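You operate a simulated robot arm through the tools that you are given. There is no shell and no other tool.

The job below is to be done with a simulated robot arm. You get a single attempt, and the scene is never put back.

JOB
Put things in order on the top of the wooden table. At the end: the green cloth is on the beige board; the orange ball stands where the yellow float stood; the teal shock sensor from the top of the wooden table is on the red board; the blue spool stands on top of the green numbered tile; the yellow float stands where the green cloth stood; whatever was shut is shut again. Leave all else as you found it, and nothing knocked over.

Only the result counts: the job must be done as asked and must still hold three seconds after the hand-in. Knocking over, shifting, dropping, spilling or breaking anything else fails it. Flat cloth is picked up by pressing the open fingertips on it (5 to 10 N) and closing them slowly along it; thin cloth reads only 2 to 8 mm in the jaws.

ROBOT AND FRAMES
A 7-joint arm with a two-finger parallel gripper, fixed in place. Base frame: the origin is at the foot of the arm, x ahead of it, y to its left, z up; the work surface is at about z = 0. Units: mm, rad, N and s.
With the tool pointing down near the work surface it reaches from about 240 to 620 mm from the base axis. Its first joint turns from -1.152 to 1.152 rad. Payload 2.6 kg.
The TCP is the grasp point between the finger pads, 30 mm short of the fingertips. In the tool frame z runs along the fingers and y along their closing line. The gripper opens to 94 mm. The fingers are 28 mm wide and 10 mm thick; the gripper's body (50 by 96 mm) begins 55 mm behind the TCP.
Orientation is that of the tool frame in the base frame, as a unit quaternion [x, y, z, w]. With the fingers straight down and closing along the base's y, the tool's x points along the base's -x, its y along +y and its z along -z.

CONTROLS
- The arm moves only by the tool jog_arm. Its argument "deltas" is a list of rows, each a list of 3 entries, a list of its own where there are three numbers: the shift along the base's x, y, z in cm, then the turn, a rotation vector about the base's x, y, z in rad, then the gripper command, from -1 (fully open) to 1 (shut), values between in proportion. In form: [[[x, y, z], [ax, ay, az], jaw], ...]. A call has 1 to 20 rows; each row shifts and turns the commanded pose from where the row before left it. Rows are played at 5 a second. More than 50 mm and 0.15 rad between two rows, or a gripper value outside its range, and nothing of the call is played. A pose out of reach is approached as far as the arm can. The call stops where the force on the tool passes 40 N (or 10 N more than at its start, if that is more) or the arm is blocked; 0.2 s more then pass. Each finger travels about 72 mm/s and halts on what it meets, pressing with about 32 N; the grip force reading is that of the motor and also rises with nothing between the fingers. The clock runs only during rows and for 0.2 s after the last one: add rows that do not move to give the fingers time. It gives the time, the measured TCP pose, the force on the tool (base axes), the opening and the grip force at its end, in the units of the frame above (readings bear some noise), with the torque about the TCP (base axes, N m) and any sound that the robot's microphone picked up.
- Cameras (640 x 400 px; columns grow to the right, rows downward): "scene" is fixed at [17.4, 422.7, 561.4]; the picture's right is [-0.90, -0.43, 0.00], its down [-0.26, 0.55, -0.80] and it looks along [0.34, -0.72, -0.60] (base axes); focal length 310 px, centre (320, 200). "wrist" rides on the gripper at [76, 14, -103] in the tool frame; the picture's right is [-0.18, 0.98, 0.00], its down [-0.75, -0.14, -0.64] and it looks along [-0.63, -0.12, 0.77] (tool axes); focal length 243 px, centre (320, 200). There is no depth. A picture from a camera that has moved, and an enlarged one, comes with that camera's place and axes in the base frame and with its lens.
- snapshot(camera): a new picture of that camera. No time passes.
- inspect(camera, box): a new picture of the part [left, top, right, bottom] of that camera's present view, enlarged. No time passes.
- job_done(): hands the job in; it is judged then, once.

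Places have to be worked out from the pictures, the camera data and where the tool is seen. Open the gripper and draw the arm clear of the work before you hand the job in, unless the task says otherwise.

The tools are called after "Request:" as name(argument=value, ...) on one line, values as JSON. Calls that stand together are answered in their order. jog_arm: Moves the arm, as the interface text tells. Its arguments: {"type":"object","properties":{"deltas":{"type":"array","items":{"type":"array"}}},"required":["deltas"]} The other tools are called the same way: snapshot (camera) takes a picture; inspect (camera, box) takes an enlarged picture of a part of a camera's view; job_done () hands the job in.

At the start:

```text
time_s: 0.0
tool_pos: [425.1, -30.1, 290.7]
tool_rot: [0.0, 1.0, 0.0, 0.0]
ft_force: [0.7, 0.2, 0.3]
ft_torque: [-0.02, 0.01, 0.04]
grip_width: 94.1
grip_force: 0.1
```

scene: 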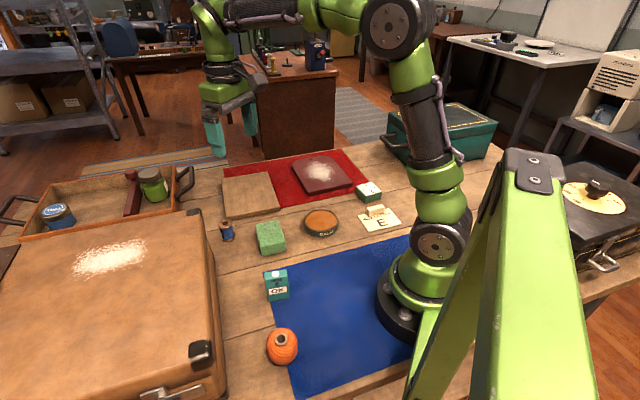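
wrist: 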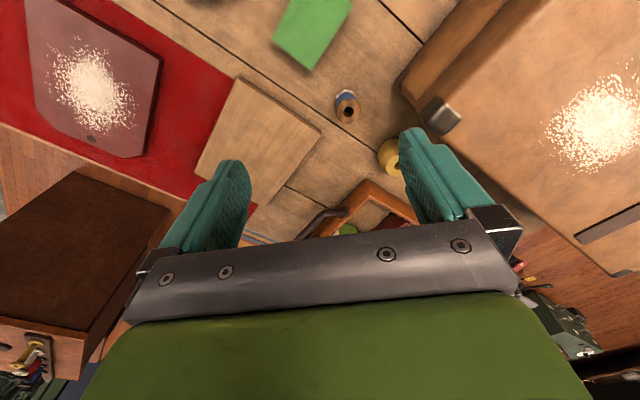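

I start by looking more closely at the scene and the wrist view to identify the objects.

Request:
inspect(camera="scene", box=[200, 140, 420, 278])

Request:
inspect(camera="scene", box=[0, 150, 220, 288])

Request:
inspect(camera="scene", box=[200, 250, 420, 388])

Request:
inspect(camera="wrist", box=[200, 0, 480, 240])

```text
2.90 times, centred on (310, 209) of scene
camera zoom: at [17.4, 422.7, 561.4], right [-0.9, -0.43, 0.0], down [-0.26, 0.55, -0.8], along [0.34, -0.72, -0.6], focal length 898 px, centre (349, 174)
```

zoom: 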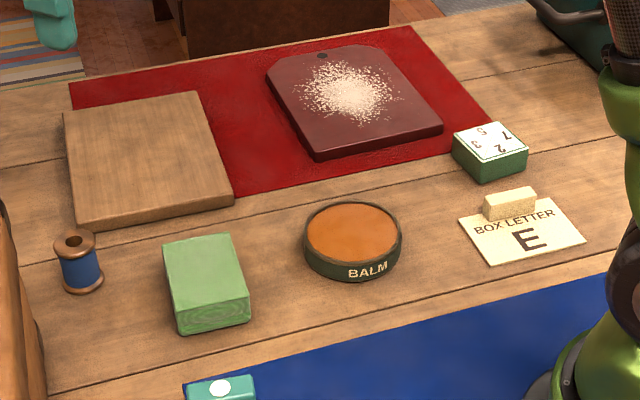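

```text
2.90 times, centred on (110, 219) of scene
camera zoom: at [17.4, 422.7, 561.4], right [-0.9, -0.43, 0.0], down [-0.26, 0.55, -0.8], along [0.34, -0.72, -0.6], focal length 898 px, centre (929, 145)
```

zoom: 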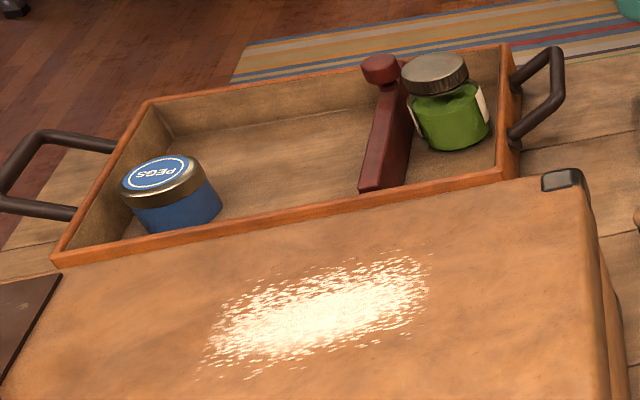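

```text
2.90 times, centred on (310, 319) of scene
camera zoom: at [17.4, 422.7, 561.4], right [-0.9, -0.43, 0.0], down [-0.26, 0.55, -0.8], along [0.34, -0.72, -0.6], focal length 898 px, centre (349, -145)
```

zoom: 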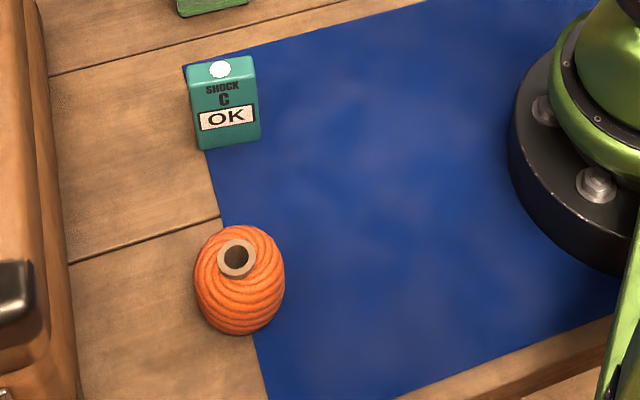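

```text
1.67 times, centred on (340, 120) of wrist
camera zoom: at [350.5, -17.3, 394.0], right [0.18, 0.98, 0.0], down [0.75, -0.14, 0.64], along [0.63, -0.12, -0.77], focal length 404 px, centre (287, 333)
```

zoom: 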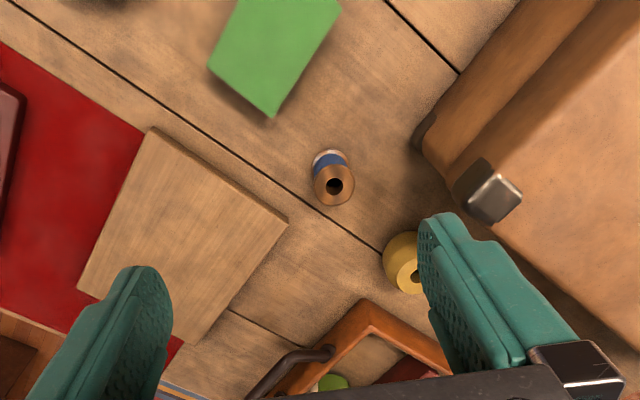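

The green block may be the folded cloth, the yellow float is hidden behind the leather case, and the orange ball and teal sensor are near the blue mat. I move the wrist camera back to view the green block and surroundings closer.

Request:
jog_arm(deltas=[[[-3, 0, -1], [0, 0, 0], -1], [[-3, 0, -2], [0, 0, 0], -1], [[-3, 0, -2], [0, 0, 0], -1], [[0, 0, 0], [0, 0, 0], -1]])

Request:
snapshot(camera="wrist")

Request:
snapshot(camera="scene")

```text
time_s: 1.0
tool_pos: [334.6, -30.2, 242.2]
tool_rot: [0.0, 1.0, 0.0, 0.0]
ft_force: [-0.2, 0.2, -0.6]
ft_torque: [-0.03, -0.02, 0.0]
grip_width: 93.9
grip_force: 0.2
```

```text
taken
camera wrist: at [258.4, -17.1, 344.6], right [0.18, 0.98, 0.0], down [0.75, -0.14, 0.64], along [0.63, -0.12, -0.77], focal length 243 px, centre (320, 200)
```

wrist: 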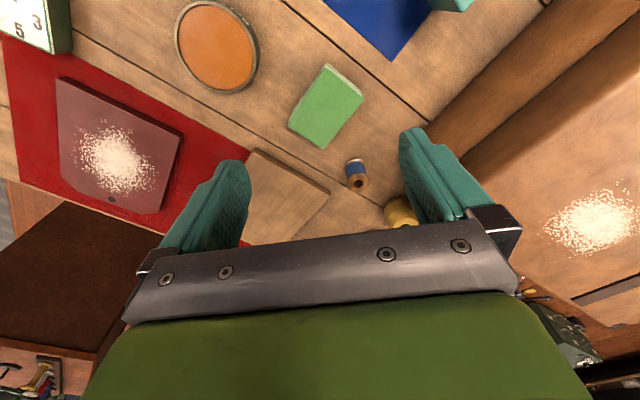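

```text
taken
```

scene: 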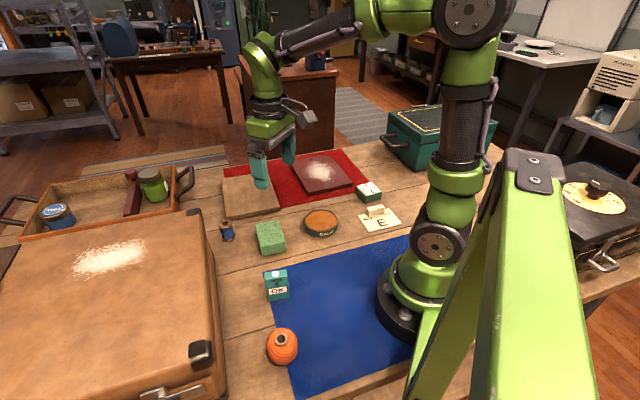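

Request:
inspect(camera="wrist", box=[250, 40, 450, 240])

Request:
inspect(camera="scene", box=[210, 200, 310, 264])

Request:
inspect(camera="wrist", box=[0, 0, 280, 240])

```text
2.00 times, centred on (350, 140) of wrist
camera zoom: at [258.4, -17.1, 344.6], right [0.18, 0.98, 0.0], down [0.75, -0.14, 0.64], along [0.63, -0.12, -0.77], focal length 485 px, centre (260, 320)
```

zoom: 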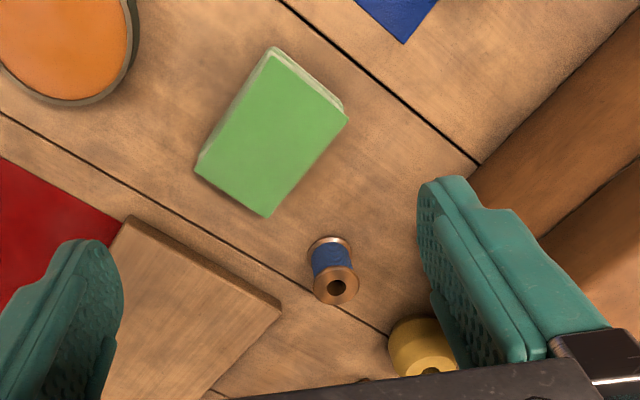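

```text
6.25 times, centred on (260, 232) of scene
camera zoom: at [17.4, 422.7, 561.4], right [-0.9, -0.43, 0.0], down [-0.26, 0.55, -0.8], along [0.34, -0.72, -0.6], focal length 1936 px, centre (695, 0)
```

zoom: 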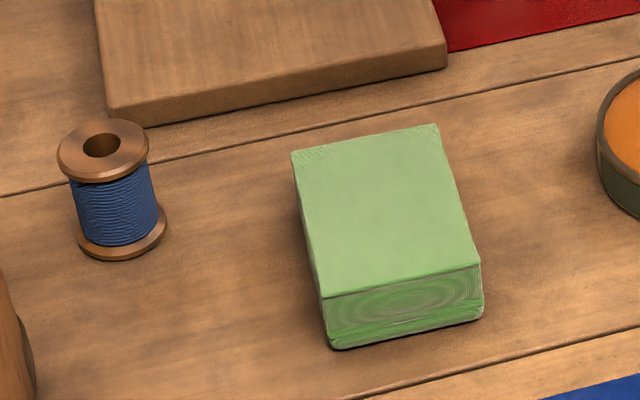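

```text
1.67 times, centred on (140, 120) of wrist
camera zoom: at [258.4, -17.1, 344.6], right [0.18, 0.98, 0.0], down [0.75, -0.14, 0.64], along [0.63, -0.12, -0.77], focal length 404 px, centre (620, 333)
```

zoom: 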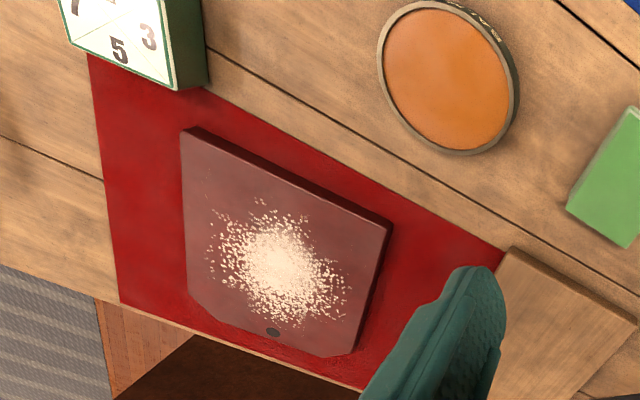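

The green block shows folded layers at its end, so it is the folded green cloth (about 60 x 85 x 28 mm, centred near (373,-35), turned about 42°). Next I look from above at the yellow float to fix its place accurately.

Request:
jog_arm(deltas=[[[4, 2, 0], [0, 0, 0], -1], [[4, 2, 0], [0, 0, 0], -1], [[4, 2, 0], [0, 0, 0], -1], [[4, 2, 0], [0, 0, 0], -1], [[0, 0, 0], [0, 0, 0], -1], [[0, 0, 0], [0, 0, 0], -1]])

Request:
snapshot(camera="wrist")

```text
time_s: 2.4
tool_pos: [493.6, 48.6, 241.1]
tool_rot: [0.0, 1.0, 0.0, 0.0]
ft_force: [0.9, -0.2, 0.0]
ft_torque: [0.03, 0.0, 0.01]
grip_width: 93.9
grip_force: 0.1
```

```text
taken
camera wrist: at [419.0, 62.6, 344.3], right [0.18, 0.98, 0.0], down [0.75, -0.14, 0.64], along [0.63, -0.12, -0.77], focal length 243 px, centre (320, 200)
```

wrist: 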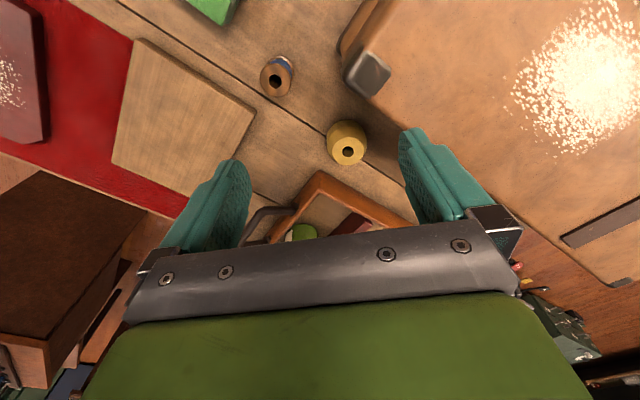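

Request:
inspect(camera="wrist", box=[240, 40, 440, 240])

Request:
inspect(camera="wrist", box=[300, 100, 400, 200])

```text
2.00 times, centred on (340, 140) of wrist
camera zoom: at [419.0, 62.6, 344.3], right [0.18, 0.98, 0.0], down [0.75, -0.14, 0.64], along [0.63, -0.12, -0.77], focal length 485 px, centre (280, 320)
```

zoom: 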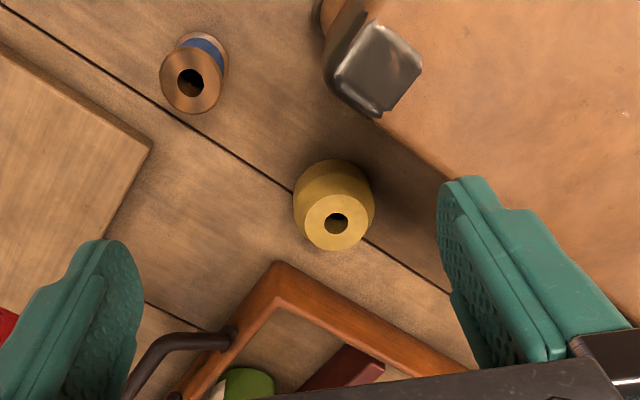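

```text
4.00 times, centred on (350, 150) of wrist
camera zoom: at [419.0, 62.6, 344.3], right [0.18, 0.98, 0.0], down [0.75, -0.14, 0.64], along [0.63, -0.12, -0.77], focal length 970 px, centre (200, 400)
```

zoom: 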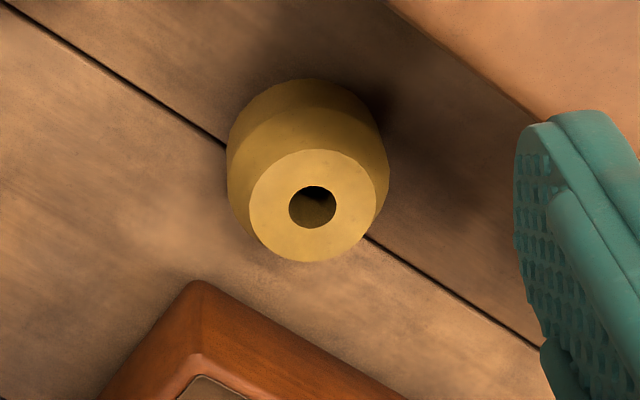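

Float seen near (580,70), barrel-shaped and ~59 mm wide; spool near (481,-2), ~48 mm tall. I now move above the green cloth, turning the gripper so it closes across the cloth's short side.

Request:
jog_arm(deltas=[[[-2, -1.4, 0], [0, 0, -0.14], -1], [[-2, -1.4, 0], [0, 0, -0.14], -1], [[-2, -1.4, -2], [0, 0, -0.14], -1], [[-2, -1.4, -2], [0, 0, -0.14], -1], [[-2, -1.4, -2], [0, 0, -0.14], -1], [[-2, -1.4, -2], [0, 0, -0.14], -1], [[0, 0, 0], [0, 0, 0], -1], [[0, 0, 0], [0, 0, 0], -1]])

Request:
snapshot(camera="wrist")

Request:
snapshot(camera="scene")

```text
time_s: 4.2
tool_pos: [374.9, -35.2, 161.2]
tool_rot: [0.408, 0.913, 0.0, 0.0]
ft_force: [-0.7, 0.6, -1.1]
ft_torque: [-0.01, -0.02, -0.03]
grip_width: 93.9
grip_force: 0.0
```

```text
taken
camera wrist: at [335.6, 31.4, 264.5], right [0.86, 0.52, 0.0], down [0.4, -0.66, 0.64], along [0.33, -0.55, -0.77], focal length 243 px, centre (320, 200)
```

wrist: 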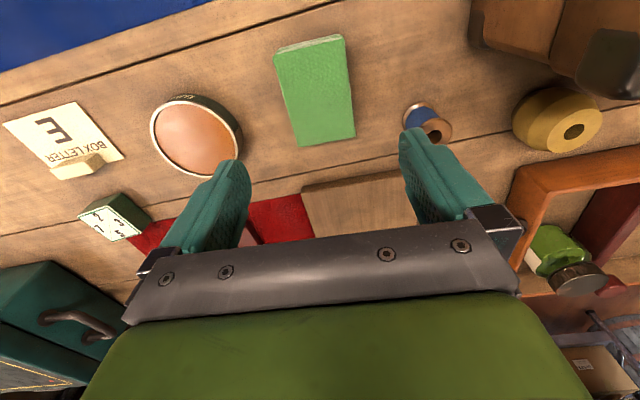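

```text
taken
```

scene: 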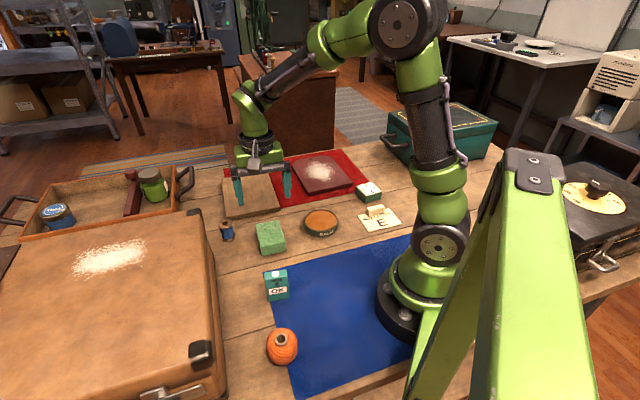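

Request:
inspect(camera="wrist", box=[255, 20, 375, 160])

```text
2.86 times, centred on (315, 90) of wrist
camera zoom: at [335.6, 31.4, 264.5], right [0.86, 0.52, 0.0], down [0.4, -0.66, 0.64], along [0.33, -0.55, -0.77], focal length 693 px, centre (334, 514)
```

zoom: 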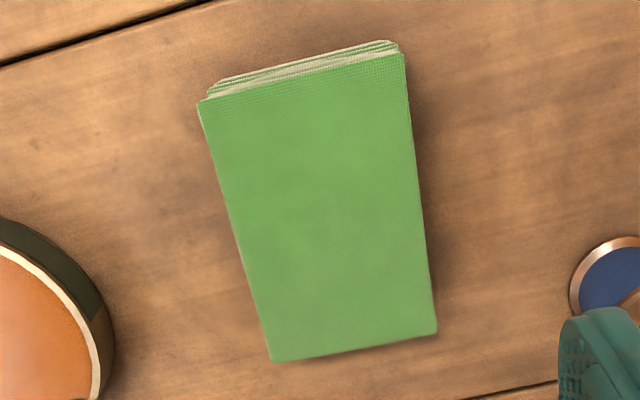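

Cloth centre computed at (372.5,-33.5), closing angle 42.6°, nearly matching the gripper. I descend straddling it, fingertips to ~5 mm above the table.

Request:
jog_arm(deltas=[[[-0.2, 0.15, -3], [0, 0, 0.01], -1], [[0, 0, -3], [0, 0, 0], -1], [[0, 0, -3], [0, 0, 0], -1], [[0, 0, -2], [0, 0, 0], -1], [[0, 0, -1], [0, 0, 0], -1], [[0, 0, -0.5], [0, 0, 0], -1], [[0, 0, 0], [0, 0, 0], -1], [[0, 0, 0], [0, 0, 0], -1]])

Request:
snapshot(camera="wrist")

Request:
inspect(camera="scene", box=[200, 160, 340, 280])

```text
time_s: 6.0
tool_pos: [372.5, -34.1, 36.1]
tool_rot: [0.403, 0.915, 0.0, 0.0]
ft_force: [0.2, -0.3, -0.1]
ft_torque: [0.02, 0.0, 0.0]
grip_width: 94.1
grip_force: 0.0
```

```text
taken
camera wrist: at [332.9, 31.6, 139.8], right [0.85, 0.53, 0.0], down [0.4, -0.65, 0.64], along [0.34, -0.55, -0.77], focal length 243 px, centre (320, 200)
```

wrist: 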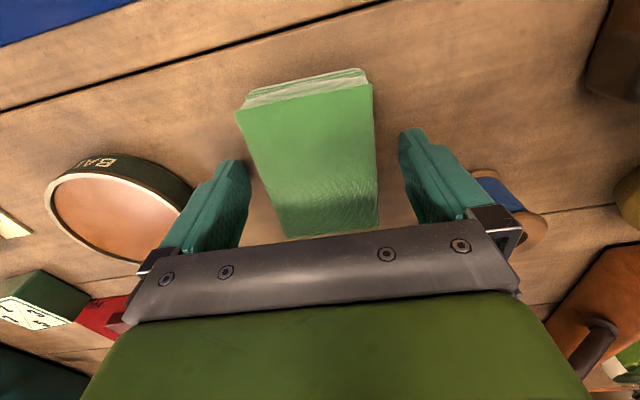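

```text
3.33 times, centred on (270, 220) of scene
camera zoom: at [17.4, 422.7, 561.4], right [-0.9, -0.43, 0.0], down [-0.26, 0.55, -0.8], along [0.34, -0.72, -0.6], focal length 1032 px, centre (487, 133)
```

zoom: 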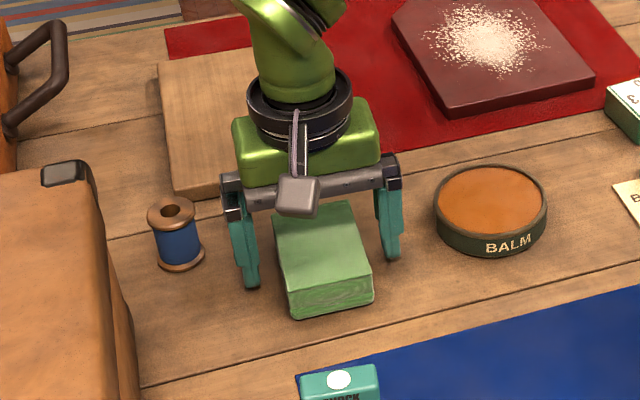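

The fingers straddle the cloth cleanly. I lower 3 mm more and close step by step while watching opening and force.

Request:
jog_arm(deltas=[[[0, 0, -0.3], [0, 0, 0], -1], [[0, 0, 0], [0, 0, 0], -0.6], [[0, 0, 0], [0, 0, 0], -0.3], [[0, 0, 0], [0, 0, 0], -0.2], [[0, 0, 0], [0, 0, 0], -0.1], [[0, 0, 0], [0, 0, 0], 0.0], [[0, 0, 0], [0, 0, 0], 0.0]])

Request:
snapshot(camera="wrist")

```text
time_s: 7.6
tool_pos: [373.6, -32.5, 32.6]
tool_rot: [0.403, 0.915, 0.0, 0.0]
ft_force: [-0.4, -0.1, 1.6]
ft_torque: [0.0, 0.03, 0.07]
grip_width: 65.5
grip_force: 32.0
```

```text
taken
camera wrist: at [333.1, 32.0, 136.7], right [0.85, 0.53, 0.0], down [0.4, -0.65, 0.64], along [0.34, -0.55, -0.77], focal length 243 px, centre (320, 200)
```

wrist: 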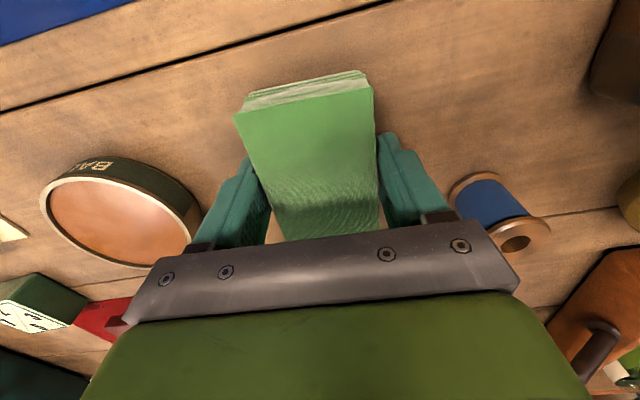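

Gripped at 65.5 mm with 32 N. I lift gently and check that the cloth comes along.

Request:
jog_arm(deltas=[[[0, 0, 0], [0, 0, 0], 0.5], [[0, 0, 1], [0, 0, 0], 0.5], [[0, 0, 2], [0, 0, 0], 0.5], [[0, 0, 3], [0, 0, 0], 0.5], [[0, 0, 3], [0, 0, 0], 0.5], [[0, 0, 0], [0, 0, 0], 0.5]])

Request:
snapshot(camera="wrist")

Request:
snapshot(camera="scene")

```text
time_s: 9.0
tool_pos: [373.1, -32.7, 121.1]
tool_rot: [0.403, 0.915, 0.0, 0.0]
ft_force: [-0.3, -0.5, 0.2]
ft_torque: [-0.01, 0.04, -0.03]
grip_width: 65.5
grip_force: 32.4
```

```text
taken
camera wrist: at [332.9, 32.3, 225.6], right [0.85, 0.53, 0.0], down [0.41, -0.65, 0.64], along [0.34, -0.55, -0.77], focal length 243 px, centre (320, 200)
```

wrist: 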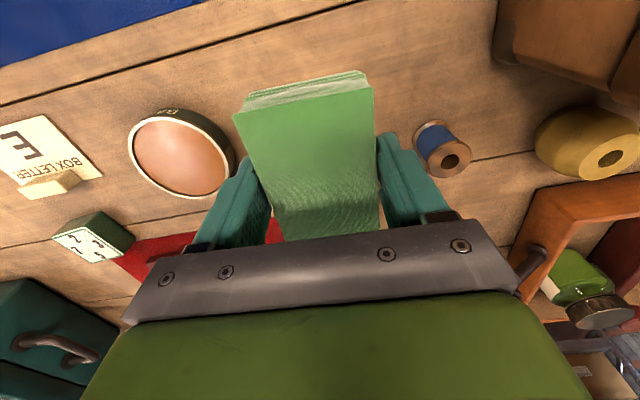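

```text
taken
```

scene: 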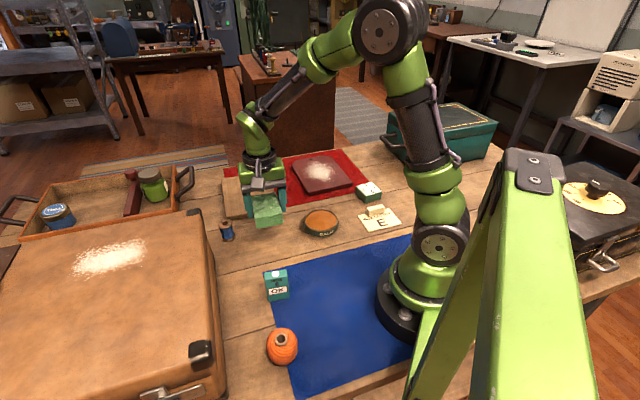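

The cloth is held securely. I carry it over the beige board (centre ≈ (538,-171)) and come down to just above it.

Request:
jog_arm(deltas=[[[2.6, -2.15, 0], [0, 0, 0], 0.5], [[2.6, -2.15, 0], [0, 0, 0], 0.5], [[2.6, -2.15, 0], [0, 0, 0], 0.5], [[2.6, -2.15, 0], [0, 0, 0], 0.5], [[2.6, -2.15, 0], [0, 0, 0], 0.5], [[2.6, -2.15, 0], [0, 0, 0], 0.5], [[0, 0, -2], [0, 0, 0], 0.5], [[0, 0, -2], [0, 0, 0], 0.5], [[0, 0, -1.5], [0, 0, 0], 0.5], [[0, 0, 0], [0, 0, 0], 0.5], [[0, 0, 0], [0, 0, 0], 0.5]])

Request:
snapshot(camera="wrist")

Request:
inspect(camera="scene", box=[180, 120, 360, 260])

```text
time_s: 11.4
tool_pos: [529.4, -162.0, 68.2]
tool_rot: [0.402, 0.916, 0.0, 0.0]
ft_force: [0.0, 0.1, -0.5]
ft_torque: [-0.01, 0.01, 0.04]
grip_width: 65.5
grip_force: 32.2
```

```text
taken
camera wrist: at [489.8, -97.3, 171.3], right [0.85, 0.53, 0.0], down [0.4, -0.65, 0.64], along [0.34, -0.55, -0.77], focal length 243 px, centre (320, 200)
```

wrist: 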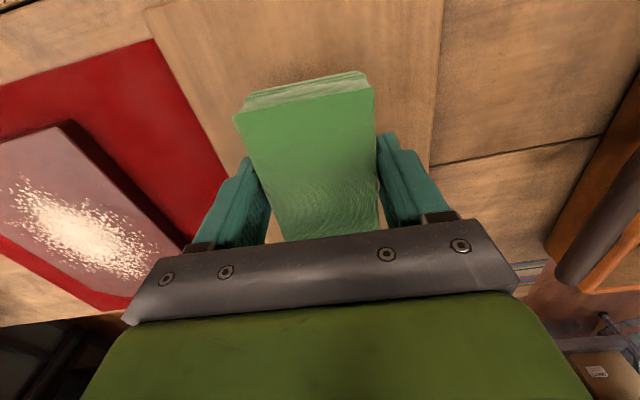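

```text
2.86 times, centred on (270, 190) of scene
camera zoom: at [17.4, 422.6, 561.4], right [-0.9, -0.43, 0.0], down [-0.26, 0.55, -0.8], along [0.34, -0.72, -0.6], focal length 885 px, centre (463, 229)
```

zoom: 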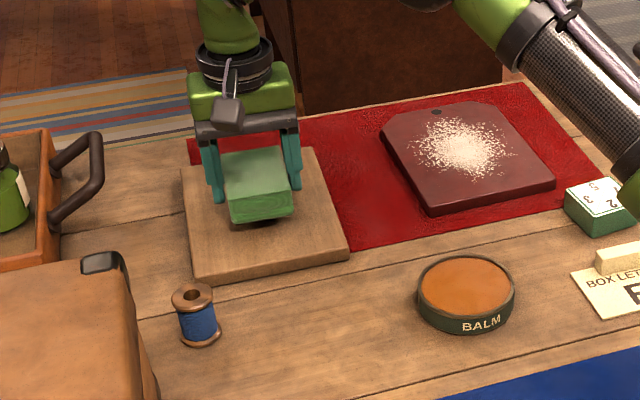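

Cloth is well centred across the board. I descend 15 mm first, then check the force.

Request:
jog_arm(deltas=[[[0, 0, -0.8], [0, 0, 0], 0.5], [[0, 0, -0.6], [0, 0, 0], 0.5], [[0, 0, -0.2], [0, 0, 0], 0.5], [[0, 0, 0], [0, 0, 0], 0.5]])

Request:
inspect(camera="scene", box=[210, 150, 300, 220])

```text
time_s: 12.4
tool_pos: [530.5, -160.9, 52.1]
tool_rot: [0.403, 0.915, 0.0, 0.0]
ft_force: [0.8, 0.3, 0.1]
ft_torque: [0.01, 0.0, 0.03]
grip_width: 65.5
grip_force: 31.6
```

```text
5.71 times, centred on (255, 185) of scene
camera zoom: at [17.4, 422.7, 561.4], right [-0.9, -0.43, 0.0], down [-0.26, 0.55, -0.8], along [0.34, -0.72, -0.6], focal length 1770 px, centre (691, 286)
```

zoom: 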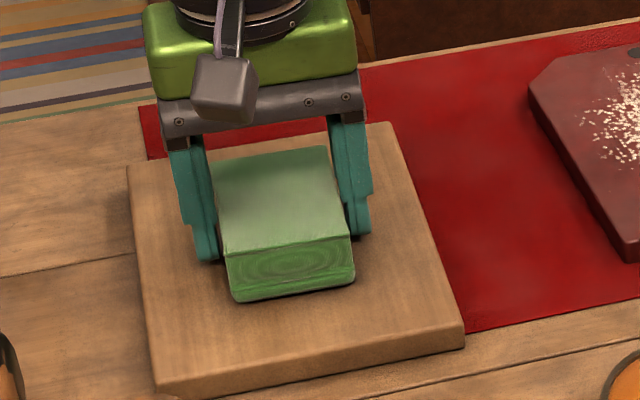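

No contact yet; I keep lowering in small steps.

Request:
jog_arm(deltas=[[[0, 0, -0.1], [0, 0, 0], 0.5], [[0, 0, -0.1], [0, 0, 0], 0.5], [[0, 0, -0.1], [0, 0, 0], 0.5], [[0, 0, 0], [0, 0, 0], 0.5]])

```text
time_s: 13.4
tool_pos: [530.1, -162.8, 51.8]
tool_rot: [0.404, 0.915, 0.001, 0.002]
ft_force: [-11.8, 4.6, 25.9]
ft_torque: [0.12, 0.48, -0.05]
grip_width: 65.4
grip_force: 32.0
```

Contact with the board at z≈51.8. I ease off the pressure and then open the fingers.

Request:
jog_arm(deltas=[[[0, 0, 0.1], [0, 0, 0], 0.5], [[0, 0, 0.12], [0, 0, 0], 0.5], [[0, 0, 0], [0, 0, 0], 0.5]])

```text
time_s: 14.2
tool_pos: [530.8, -162.0, 51.8]
tool_rot: [0.402, 0.916, -0.001, 0.002]
ft_force: [4.5, 1.0, 10.0]
ft_torque: [0.05, -0.37, 0.06]
grip_width: 65.5
grip_force: 31.4
```

Request:
jog_arm(deltas=[[[0, 0, 0], [0, 0, 0], -0.2], [[0, 0, 0], [0, 0, 0], -0.4], [[0, 0, 0], [0, 0, 0], -0.6], [[0, 0, 0], [0, 0, 0], -0.8], [[0, 0, 0], [0, 0, 0], -0.8], [[0, 0, 0], [0, 0, 0], -0.8]])

Request:
snapshot(camera="wrist")

Request:
inspect(camera="scene", box=[210, 150, 300, 220])

```text
time_s: 15.6
tool_pos: [530.1, -162.6, 50.0]
tool_rot: [0.403, 0.915, 0.0, 0.0]
ft_force: [-0.2, 0.6, -0.7]
ft_torque: [-0.02, 0.01, 0.01]
grip_width: 85.0
grip_force: 0.0
```

```text
taken
camera wrist: at [489.9, -97.5, 154.6], right [0.85, 0.53, 0.0], down [0.4, -0.65, 0.64], along [0.34, -0.55, -0.77], focal length 243 px, centre (320, 200)
```

wrist: 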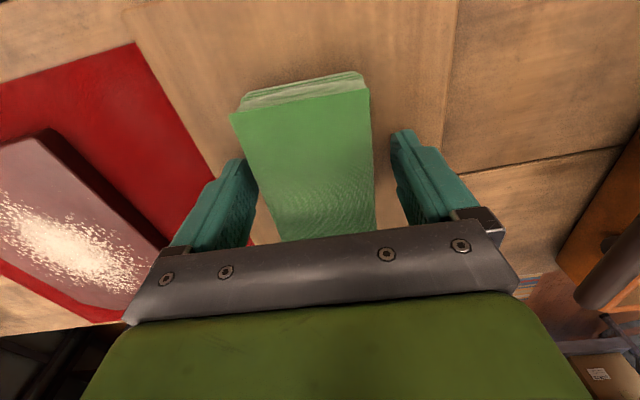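

```text
5.71 times, centred on (255, 185) of scene
camera zoom: at [17.4, 422.7, 561.4], right [-0.9, -0.43, 0.0], down [-0.26, 0.55, -0.8], along [0.34, -0.72, -0.6], focal length 1770 px, centre (691, 286)
```

zoom: 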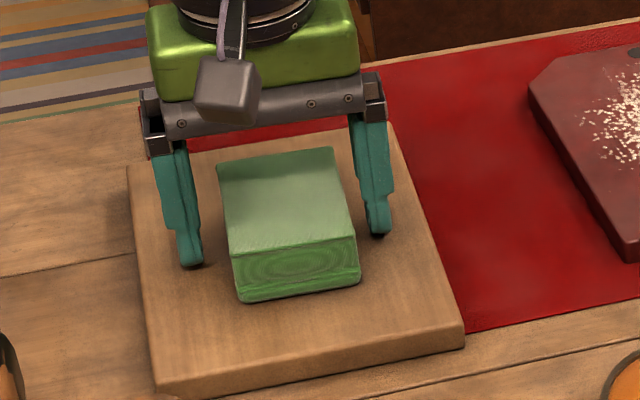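

The cloth lies flat on the beige board. I raise straight up, then go to the float, turning the gripper so the camera stays away from the tall leather case.

Request:
jog_arm(deltas=[[[0, 0, 1], [0, 0, 0], -1], [[0, 0, 3], [0, 0, 0], -1], [[0, 0, 4], [0, 0, 0], -1], [[0, 0, 4], [0, 0, 0], -1], [[0, 0, 3], [0, 0, 0], -1], [[0, 0, 0], [0, 0, 0], -1]])

Request:
jog_arm(deltas=[[[0.2, 1.8, 0], [0, 0, 0.131], -1], [[0.2, 1.8, 0], [0, 0, 0.131], -1], [[0.2, 1.8, 0], [0, 0, 0.131], -1], [[0.2, 1.8, 0], [0, 0, 0.131], -1], [[0.2, 1.8, 0], [0, 0, 0.131], -1], [[0.2, 1.8, 0], [0, 0, 0.131], -1], [[0.2, 1.8, 0], [0, 0, 0.131], -1], [[0.2, 1.8, 0], [0, 0, 0.131], -1], [[0.3, 1.8, 0], [0, 0, 0.131], -1], [[0.3, 1.8, 0], [0, 0, 0.131], -1], [[0.3, 1.8, 0], [0, 0, 0.131], -1], [[0.3, 1.8, 0], [0, 0, 0.131], -1], [[0, 0, 0], [0, 0, 0], -1], [[0, 0, 0], [0, 0, 0], -1]])

Request:
snapshot(camera="wrist")

Request:
snapshot(camera="scene")

```text
time_s: 17.0
tool_pos: [529.9, -163.2, 201.4]
tool_rot: [0.402, 0.915, 0.0, 0.0]
ft_force: [0.8, -0.1, 0.7]
ft_torque: [-0.03, -0.03, -0.02]
grip_width: 94.0
grip_force: 0.2
```

```text
time_s: 20.0
tool_pos: [557.7, 53.6, 201.0]
tool_rot: [-0.364, 0.931, 0.0, 0.0]
ft_force: [0.9, -0.7, 1.1]
ft_torque: [-0.01, -0.01, 0.0]
grip_width: 94.1
grip_force: 0.0
```

```text
taken
camera wrist: at [492.9, 11.5, 303.7], right [-0.53, 0.85, 0.0], down [0.65, 0.41, 0.64], along [0.54, 0.34, -0.77], focal length 243 px, centre (320, 200)
```

wrist: 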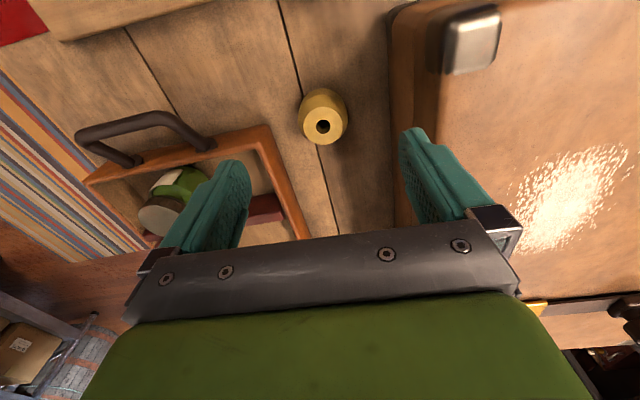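

```text
taken
```

scene: 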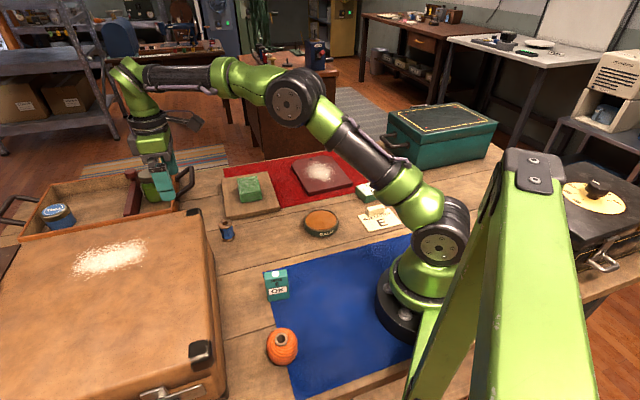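

Request:
inspect(camera="wrist", box=[220, 40, 420, 240])

Request:
inspect(camera="wrist", box=[283, 75, 363, 155])

```text
2.00 times, centred on (320, 140) of wrist
camera zoom: at [492.9, 11.5, 303.7], right [-0.53, 0.85, 0.0], down [0.65, 0.41, 0.64], along [0.54, 0.34, -0.77], focal length 485 px, centre (320, 320)
```

zoom: 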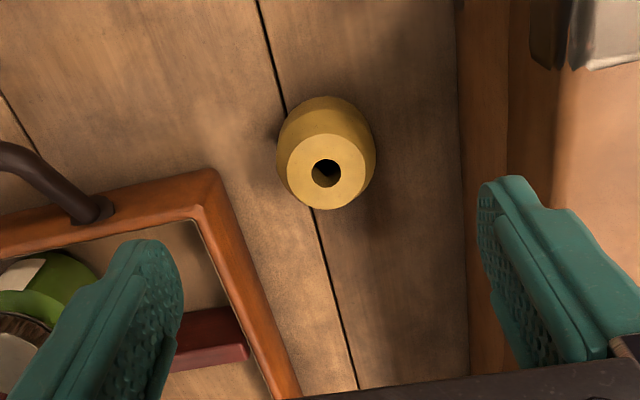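

```text
5.00 times, centred on (323, 115) of wrist
camera zoom: at [492.9, 11.5, 303.7], right [-0.53, 0.85, 0.0], down [0.65, 0.41, 0.64], along [0.54, 0.34, -0.77], focal length 1213 px, centre (305, 625)
```

zoom: 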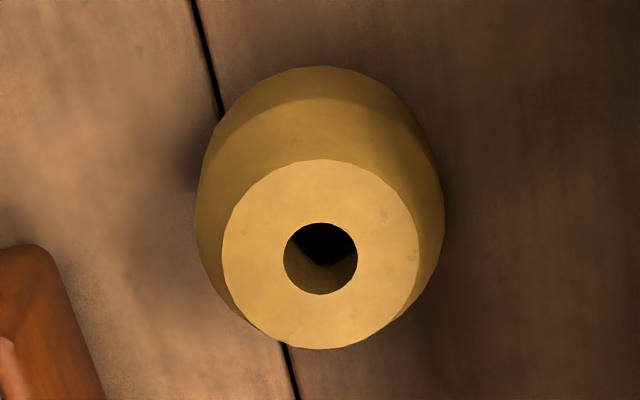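

The float is at about (580.5, 69.5), R≈28, height ≈55; the tray wall is ~60 mm and the case ~80 mm from its centre. I move above it with jaws at ~80 mm and go partway down to verify.

Request:
jog_arm(deltas=[[[1.1, 0.8, 0], [0, 0, 0], -0.7], [[1.15, 0.8, 0], [0, 0, 0], -0.7], [[0, 0, -3], [0, 0, 0], -0.7], [[0, 0, -3], [0, 0, 0], -0.7], [[0, 0, -2.5], [0, 0, 0], -0.7], [[0, 0, 0], [0, 0, 0], -0.7], [[0, 0, 0], [0, 0, 0], -0.7]])

Request:
snapshot(camera="wrist")

Request:
snapshot(camera="scene")

```text
time_s: 21.6
tool_pos: [582.1, 68.6, 114.3]
tool_rot: [-0.363, 0.932, 0.0, 0.0]
ft_force: [-0.4, 0.0, -0.2]
ft_torque: [-0.02, -0.01, 0.01]
grip_width: 79.8
grip_force: 0.0
```

```text
taken
camera wrist: at [517.0, 27.4, 216.9], right [-0.53, 0.85, 0.0], down [0.65, 0.41, 0.64], along [0.54, 0.34, -0.77], focal length 243 px, centre (320, 200)
```

wrist: 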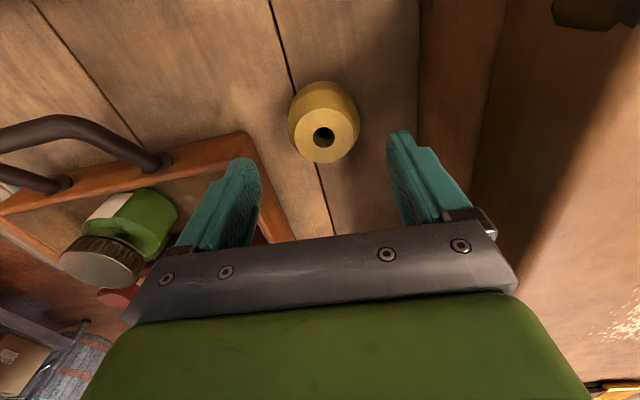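

```text
taken
```

scene: 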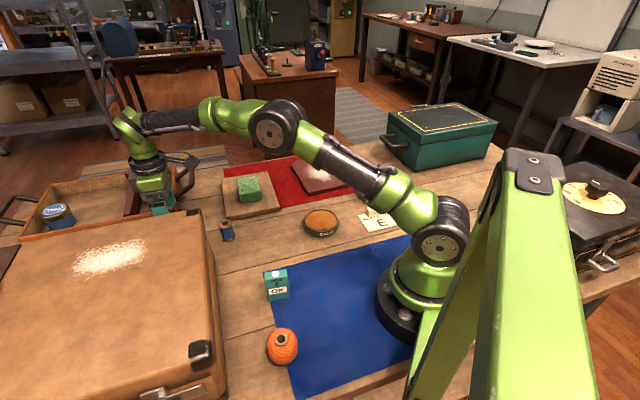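

Request:
inspect(camera="wrist", box=[273, 70, 373, 170])

```text
4.00 times, centred on (323, 120) of wrist
camera zoom: at [517.0, 27.4, 216.9], right [-0.53, 0.85, 0.0], down [0.65, 0.41, 0.64], along [0.54, 0.34, -0.77], focal length 970 px, centre (308, 520)
```

zoom: 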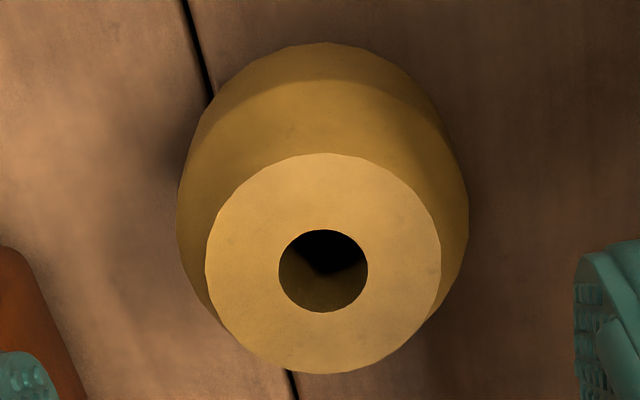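

The float's centre is confirmed at ≈(580.4, 69.7), height ≈54. I correct by a millimetre and descend around it.

Request:
jog_arm(deltas=[[[-0.12, 0.1, -2], [0, 0, 0], -0.7], [[0, 0, -2], [0, 0, 0], -0.7], [[0, 0, -2], [0, 0, 0], -0.7], [[0, 0, -1.2], [0, 0, 0], -0.7], [[0, 0, -0.7], [0, 0, 0], -0.7], [[0, 0, 0], [0, 0, 0], -0.7], [[0, 0, 0], [0, 0, 0], -0.7]])

Request:
snapshot(camera="wrist")

```text
time_s: 23.2
tool_pos: [579.9, 71.4, 36.4]
tool_rot: [-0.364, 0.932, -0.001, 0.0]
ft_force: [-0.4, -0.7, 0.1]
ft_torque: [0.03, 0.01, -0.06]
grip_width: 79.9
grip_force: 0.0
```

```text
taken
camera wrist: at [514.2, 29.5, 139.2], right [-0.53, 0.85, 0.0], down [0.65, 0.41, 0.64], along [0.54, 0.34, -0.77], focal length 243 px, centre (320, 200)
```

wrist: 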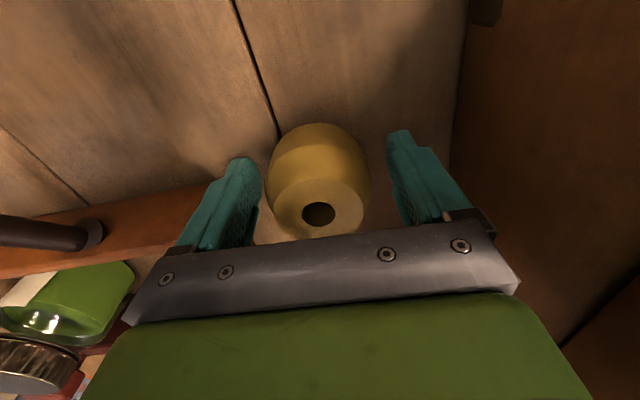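

The float is slightly nearer the left finger; I nudge 1 mm and close gently in steps.

Request:
jog_arm(deltas=[[[0.1, -0.1, -0.1], [0, 0, 0], -0.7], [[0, 0, 0], [0, 0, 0], -0.5], [[0, 0, 0], [0, 0, 0], -0.35], [[0, 0, 0], [0, 0, 0], -0.25], [[0, 0, 0], [0, 0, 0], -0.15], [[0, 0, 0], [0, 0, 0], -0.05], [[0, 0, 0], [0, 0, 0], 0.1], [[0, 0, 0], [0, 0, 0], 0.1]])

Request:
snapshot(camera="wrist")

```text
time_s: 25.0
tool_pos: [579.6, 70.7, 35.8]
tool_rot: [-0.364, 0.932, 0.0, -0.001]
ft_force: [0.3, 0.1, 0.5]
ft_torque: [0.02, 0.01, -0.03]
grip_width: 55.3
grip_force: 31.9
```

```text
taken
camera wrist: at [514.7, 28.3, 138.8], right [-0.53, 0.85, 0.0], down [0.65, 0.41, 0.64], along [0.54, 0.34, -0.77], focal length 243 px, centre (320, 200)
```

wrist: 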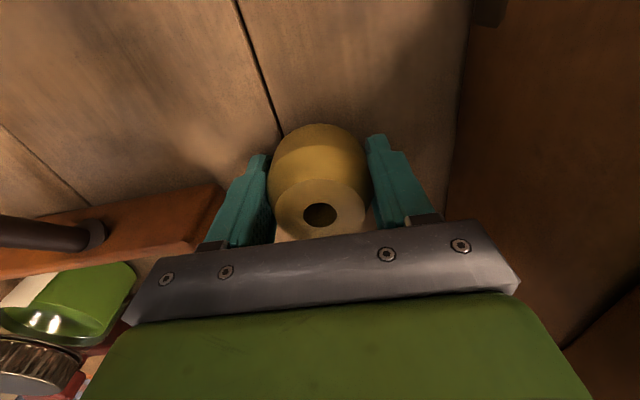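

The float is gripped at 55.3 mm. I lift it carefully and check.

Request:
jog_arm(deltas=[[[0, 0, 0], [0, 0, 0], 0.5], [[0, 0, 0.5], [0, 0, 0], 0.5], [[0, 0, 1.5], [0, 0, 0], 0.5], [[0, 0, 3], [0, 0, 0], 0.5], [[0, 0, 4], [0, 0, 0], 0.5], [[0, 0, 4], [0, 0, 0], 0.5], [[0, 0, 4], [0, 0, 0], 0.5], [[0, 0, 0], [0, 0, 0], 0.5]])

Request:
snapshot(camera="wrist")

```text
time_s: 26.8
tool_pos: [576.8, 72.1, 204.7]
tool_rot: [-0.363, 0.932, 0.0, 0.0]
ft_force: [-0.3, 0.5, 0.0]
ft_torque: [0.02, 0.0, 0.01]
grip_width: 55.7
grip_force: 32.1
```

```text
taken
camera wrist: at [512.5, 29.3, 308.0], right [-0.53, 0.85, 0.0], down [0.65, 0.41, 0.64], along [0.54, 0.34, -0.77], focal length 243 px, centre (320, 200)
```

wrist: 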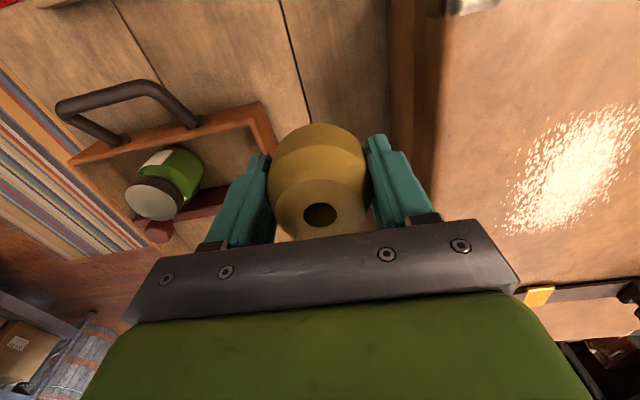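

The float is held upright. I carry it to the cloth's old place and lower to a few cm above the table.

Request:
jog_arm(deltas=[[[-2.57, -1.34, 0], [0, 0, 0], 0.5], [[-2.57, -1.34, 0], [0, 0, 0], 0.5], [[-2.57, -1.34, 0], [0, 0, 0], 0.5], [[-2.57, -1.34, 0], [0, 0, 0], 0.5], [[-2.57, -1.34, 0], [0, 0, 0], 0.5], [[-2.57, -1.34, 0], [0, 0, 0], 0.5], [[-2.57, -1.34, 0], [0, 0, 0], 0.5], [[-2.57, -1.34, 0], [0, 0, 0], 0.5], [[0, 0, -3.5], [0, 0, 0], 0.5], [[0, 0, -3.5], [0, 0, 0], 0.5], [[0, 0, -3.5], [0, 0, 0], 0.5], [[0, 0, -3], [0, 0, 0], 0.5], [[0, 0, 0], [0, 0, 0], 0.5], [[0, 0, 0], [0, 0, 0], 0.5]])

Request:
snapshot(camera="scene")

Request:
snapshot(camera="wrist")

```text
time_s: 29.8
tool_pos: [373.3, -37.2, 69.3]
tool_rot: [-0.362, 0.932, 0.0, 0.0]
ft_force: [0.0, -0.2, -1.0]
ft_torque: [0.01, -0.01, -0.03]
grip_width: 55.6
grip_force: 32.5
```

```text
taken
```

scene: 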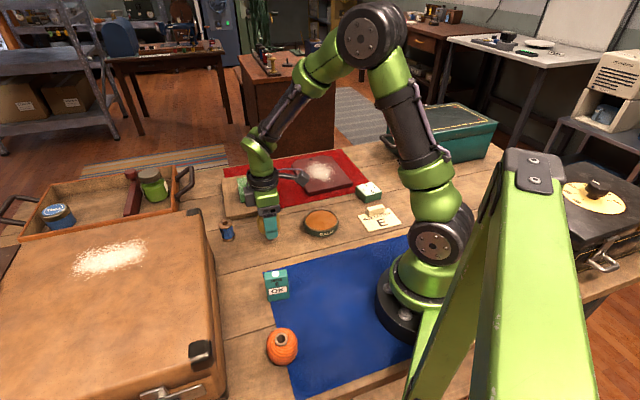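

```text
taken
camera wrist: at [309.3, -78.8, 173.1], right [-0.53, 0.85, 0.0], down [0.65, 0.41, 0.64], along [0.54, 0.34, -0.77], focal length 243 px, centre (320, 200)
```

wrist: 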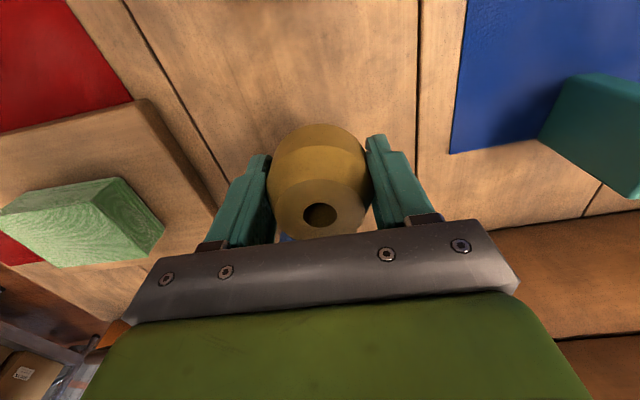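

I shift by −2.5/+2 mm and lower to ~4 mm above the table.

Request:
jog_arm(deltas=[[[-0.25, 0.2, -1], [0, 0, 0], 0.5], [[0, 0, -1], [0, 0, 0], 0.5], [[0, 0, -0.7], [0, 0, 0], 0.5], [[0, 0, -0.2], [0, 0, 0], 0.5], [[0, 0, 0], [0, 0, 0], 0.5], [[0, 0, 0], [0, 0, 0], 0.5]])

```text
time_s: 31.2
tool_pos: [372.1, -35.9, 42.1]
tool_rot: [-0.363, 0.932, 0.0, 0.0]
ft_force: [-0.3, -0.3, -0.7]
ft_torque: [-0.04, 0.0, 0.03]
grip_width: 55.4
grip_force: 32.6
```

Request:
jog_arm(deltas=[[[0, 0, -0.2], [0, 0, 0], 0.5], [[0, 0, -0.2], [0, 0, 0], 0.5], [[0, 0, -0.1], [0, 0, 0], 0.5], [[0, 0, 0], [0, 0, 0], 0.5], [[0, 0, 0], [0, 0, 0], 0.5]])

Request:
inspect(camera="scene", box=[220, 180, 320, 260])

```text
time_s: 32.4
tool_pos: [371.9, -35.4, 36.8]
tool_rot: [-0.364, 0.932, 0.0, 0.0]
ft_force: [0.2, 0.0, -1.5]
ft_torque: [0.0, -0.06, -0.01]
grip_width: 55.4
grip_force: 31.5
```

```text
5.00 times, centred on (270, 220) of scene
camera zoom: at [17.4, 422.7, 561.4], right [-0.9, -0.43, 0.0], down [-0.26, 0.55, -0.8], along [0.34, -0.72, -0.6], focal length 1548 px, centre (570, 100)
```

zoom: 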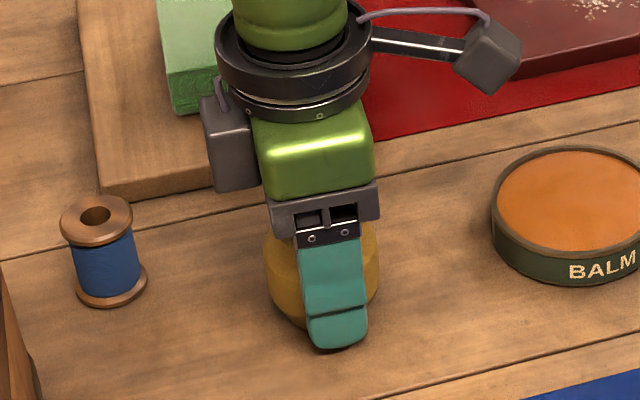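

Request:
jog_arm(deltas=[[[0, 0, -0.1], [0, 0, 0], 0.5], [[0, 0, 0], [0, 0, 0], 0.5]])

```text
time_s: 33.0
tool_pos: [372.3, -35.8, 36.0]
tool_rot: [-0.363, 0.932, 0.001, 0.0]
ft_force: [0.8, 0.5, -0.6]
ft_torque: [-0.03, 0.0, -0.01]
grip_width: 55.5
grip_force: 32.0
```

Request:
jog_arm(deltas=[[[0, 0, -0.08], [0, 0, 0], 0.5], [[0, 0, 0], [0, 0, 0], 0.5]])

```text
time_s: 33.6
tool_pos: [372.0, -36.2, 34.5]
tool_rot: [-0.363, 0.932, 0.0, 0.001]
ft_force: [-1.4, 0.9, 6.8]
ft_torque: [0.02, 0.11, 0.0]
grip_width: 55.3
grip_force: 32.1
```

Light contact (≈7 N). I open the fingers gradually to release the float.

Request:
jog_arm(deltas=[[[0, 0, 0], [0, 0, 0], -0.1], [[0, 0, 0], [0, 0, 0], -0.2], [[0, 0, 0], [0, 0, 0], -0.3], [[0, 0, 0], [0, 0, 0], -0.5], [[0, 0, 0], [0, 0, 0], -0.8], [[0, 0, 0], [0, 0, 0], -0.8], [[0, 0, 0], [0, 0, 0], -0.8]])

Request:
snapshot(camera="wrist")

```text
time_s: 35.2
tool_pos: [370.7, -36.4, 35.3]
tool_rot: [-0.362, 0.932, 0.0, 0.001]
ft_force: [0.8, -0.5, 0.5]
ft_torque: [0.02, -0.03, 0.02]
grip_width: 84.9
grip_force: 0.0
```

```text
taken
camera wrist: at [306.6, -77.6, 138.3], right [-0.53, 0.85, 0.0], down [0.65, 0.41, 0.64], along [0.54, 0.34, -0.77], focal length 243 px, centre (320, 200)
```

wrist: 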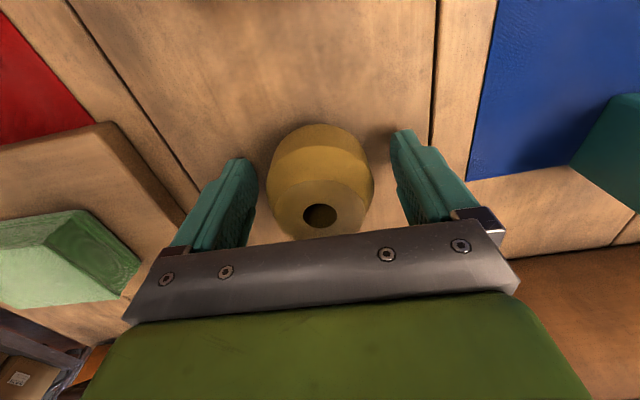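

The float stands at the cloth's old place. I lift clear and travel to the orange ball for a closer view.

Request:
jog_arm(deltas=[[[0, 0, 1], [0, 0, 0], -0.8], [[0, 0, 3], [0, 0, 0], -0.8], [[0, 0, 4], [0, 0, 0], -1], [[0, 0, 4], [0, 0, 0], -1], [[0, 0, 4], [0, 0, 0], -1], [[-1.9, 2.57, 0], [0, 0, 0], -1], [[-1.9, 2.57, 0], [0, 0, 0], -1], [[-1.9, 2.57, 0], [0, 0, 0], -1], [[-1.9, 2.57, 0], [0, 0, 0], -1], [[-1.9, 2.57, 0], [0, 0, 0], -1], [[-1.9, 2.57, 0], [0, 0, 0], -1], [[-1.9, 2.57, 0], [0, 0, 0], -1], [[-1.9, 2.57, 0], [0, 0, 0], -1], [[-1.9, 2.57, 0], [0, 0, 0], -1], [[0, 0, 0], [0, 0, 0], -1], [[0, 0, 0], [0, 0, 0], -1]])

Request:
snapshot(camera="wrist")

Request:
snapshot(camera="scene")

```text
time_s: 38.6
tool_pos: [200.0, 196.9, 194.5]
tool_rot: [-0.363, 0.932, 0.0, 0.0]
ft_force: [0.0, 0.4, -0.1]
ft_torque: [-0.02, -0.02, -0.01]
grip_width: 94.0
grip_force: 0.0
```

```text
taken
camera wrist: at [135.7, 154.4, 298.7], right [-0.53, 0.85, 0.0], down [0.65, 0.41, 0.64], along [0.54, 0.34, -0.77], focal length 243 px, centre (320, 200)
```

wrist: 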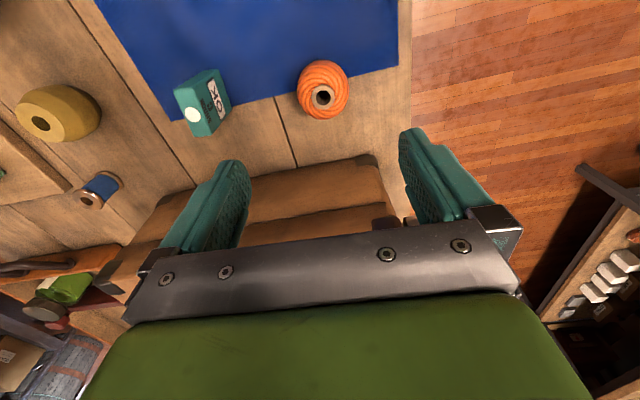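

```text
taken
```

scene: 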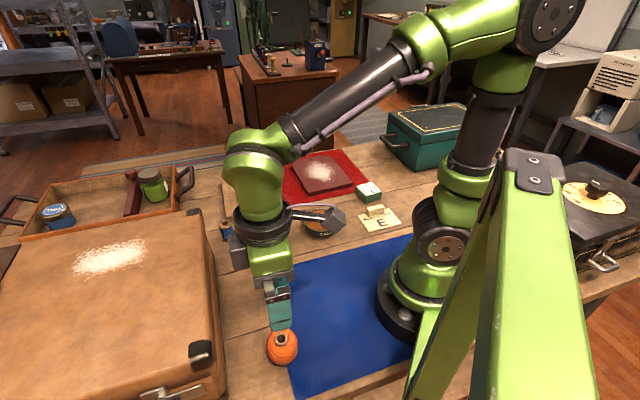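

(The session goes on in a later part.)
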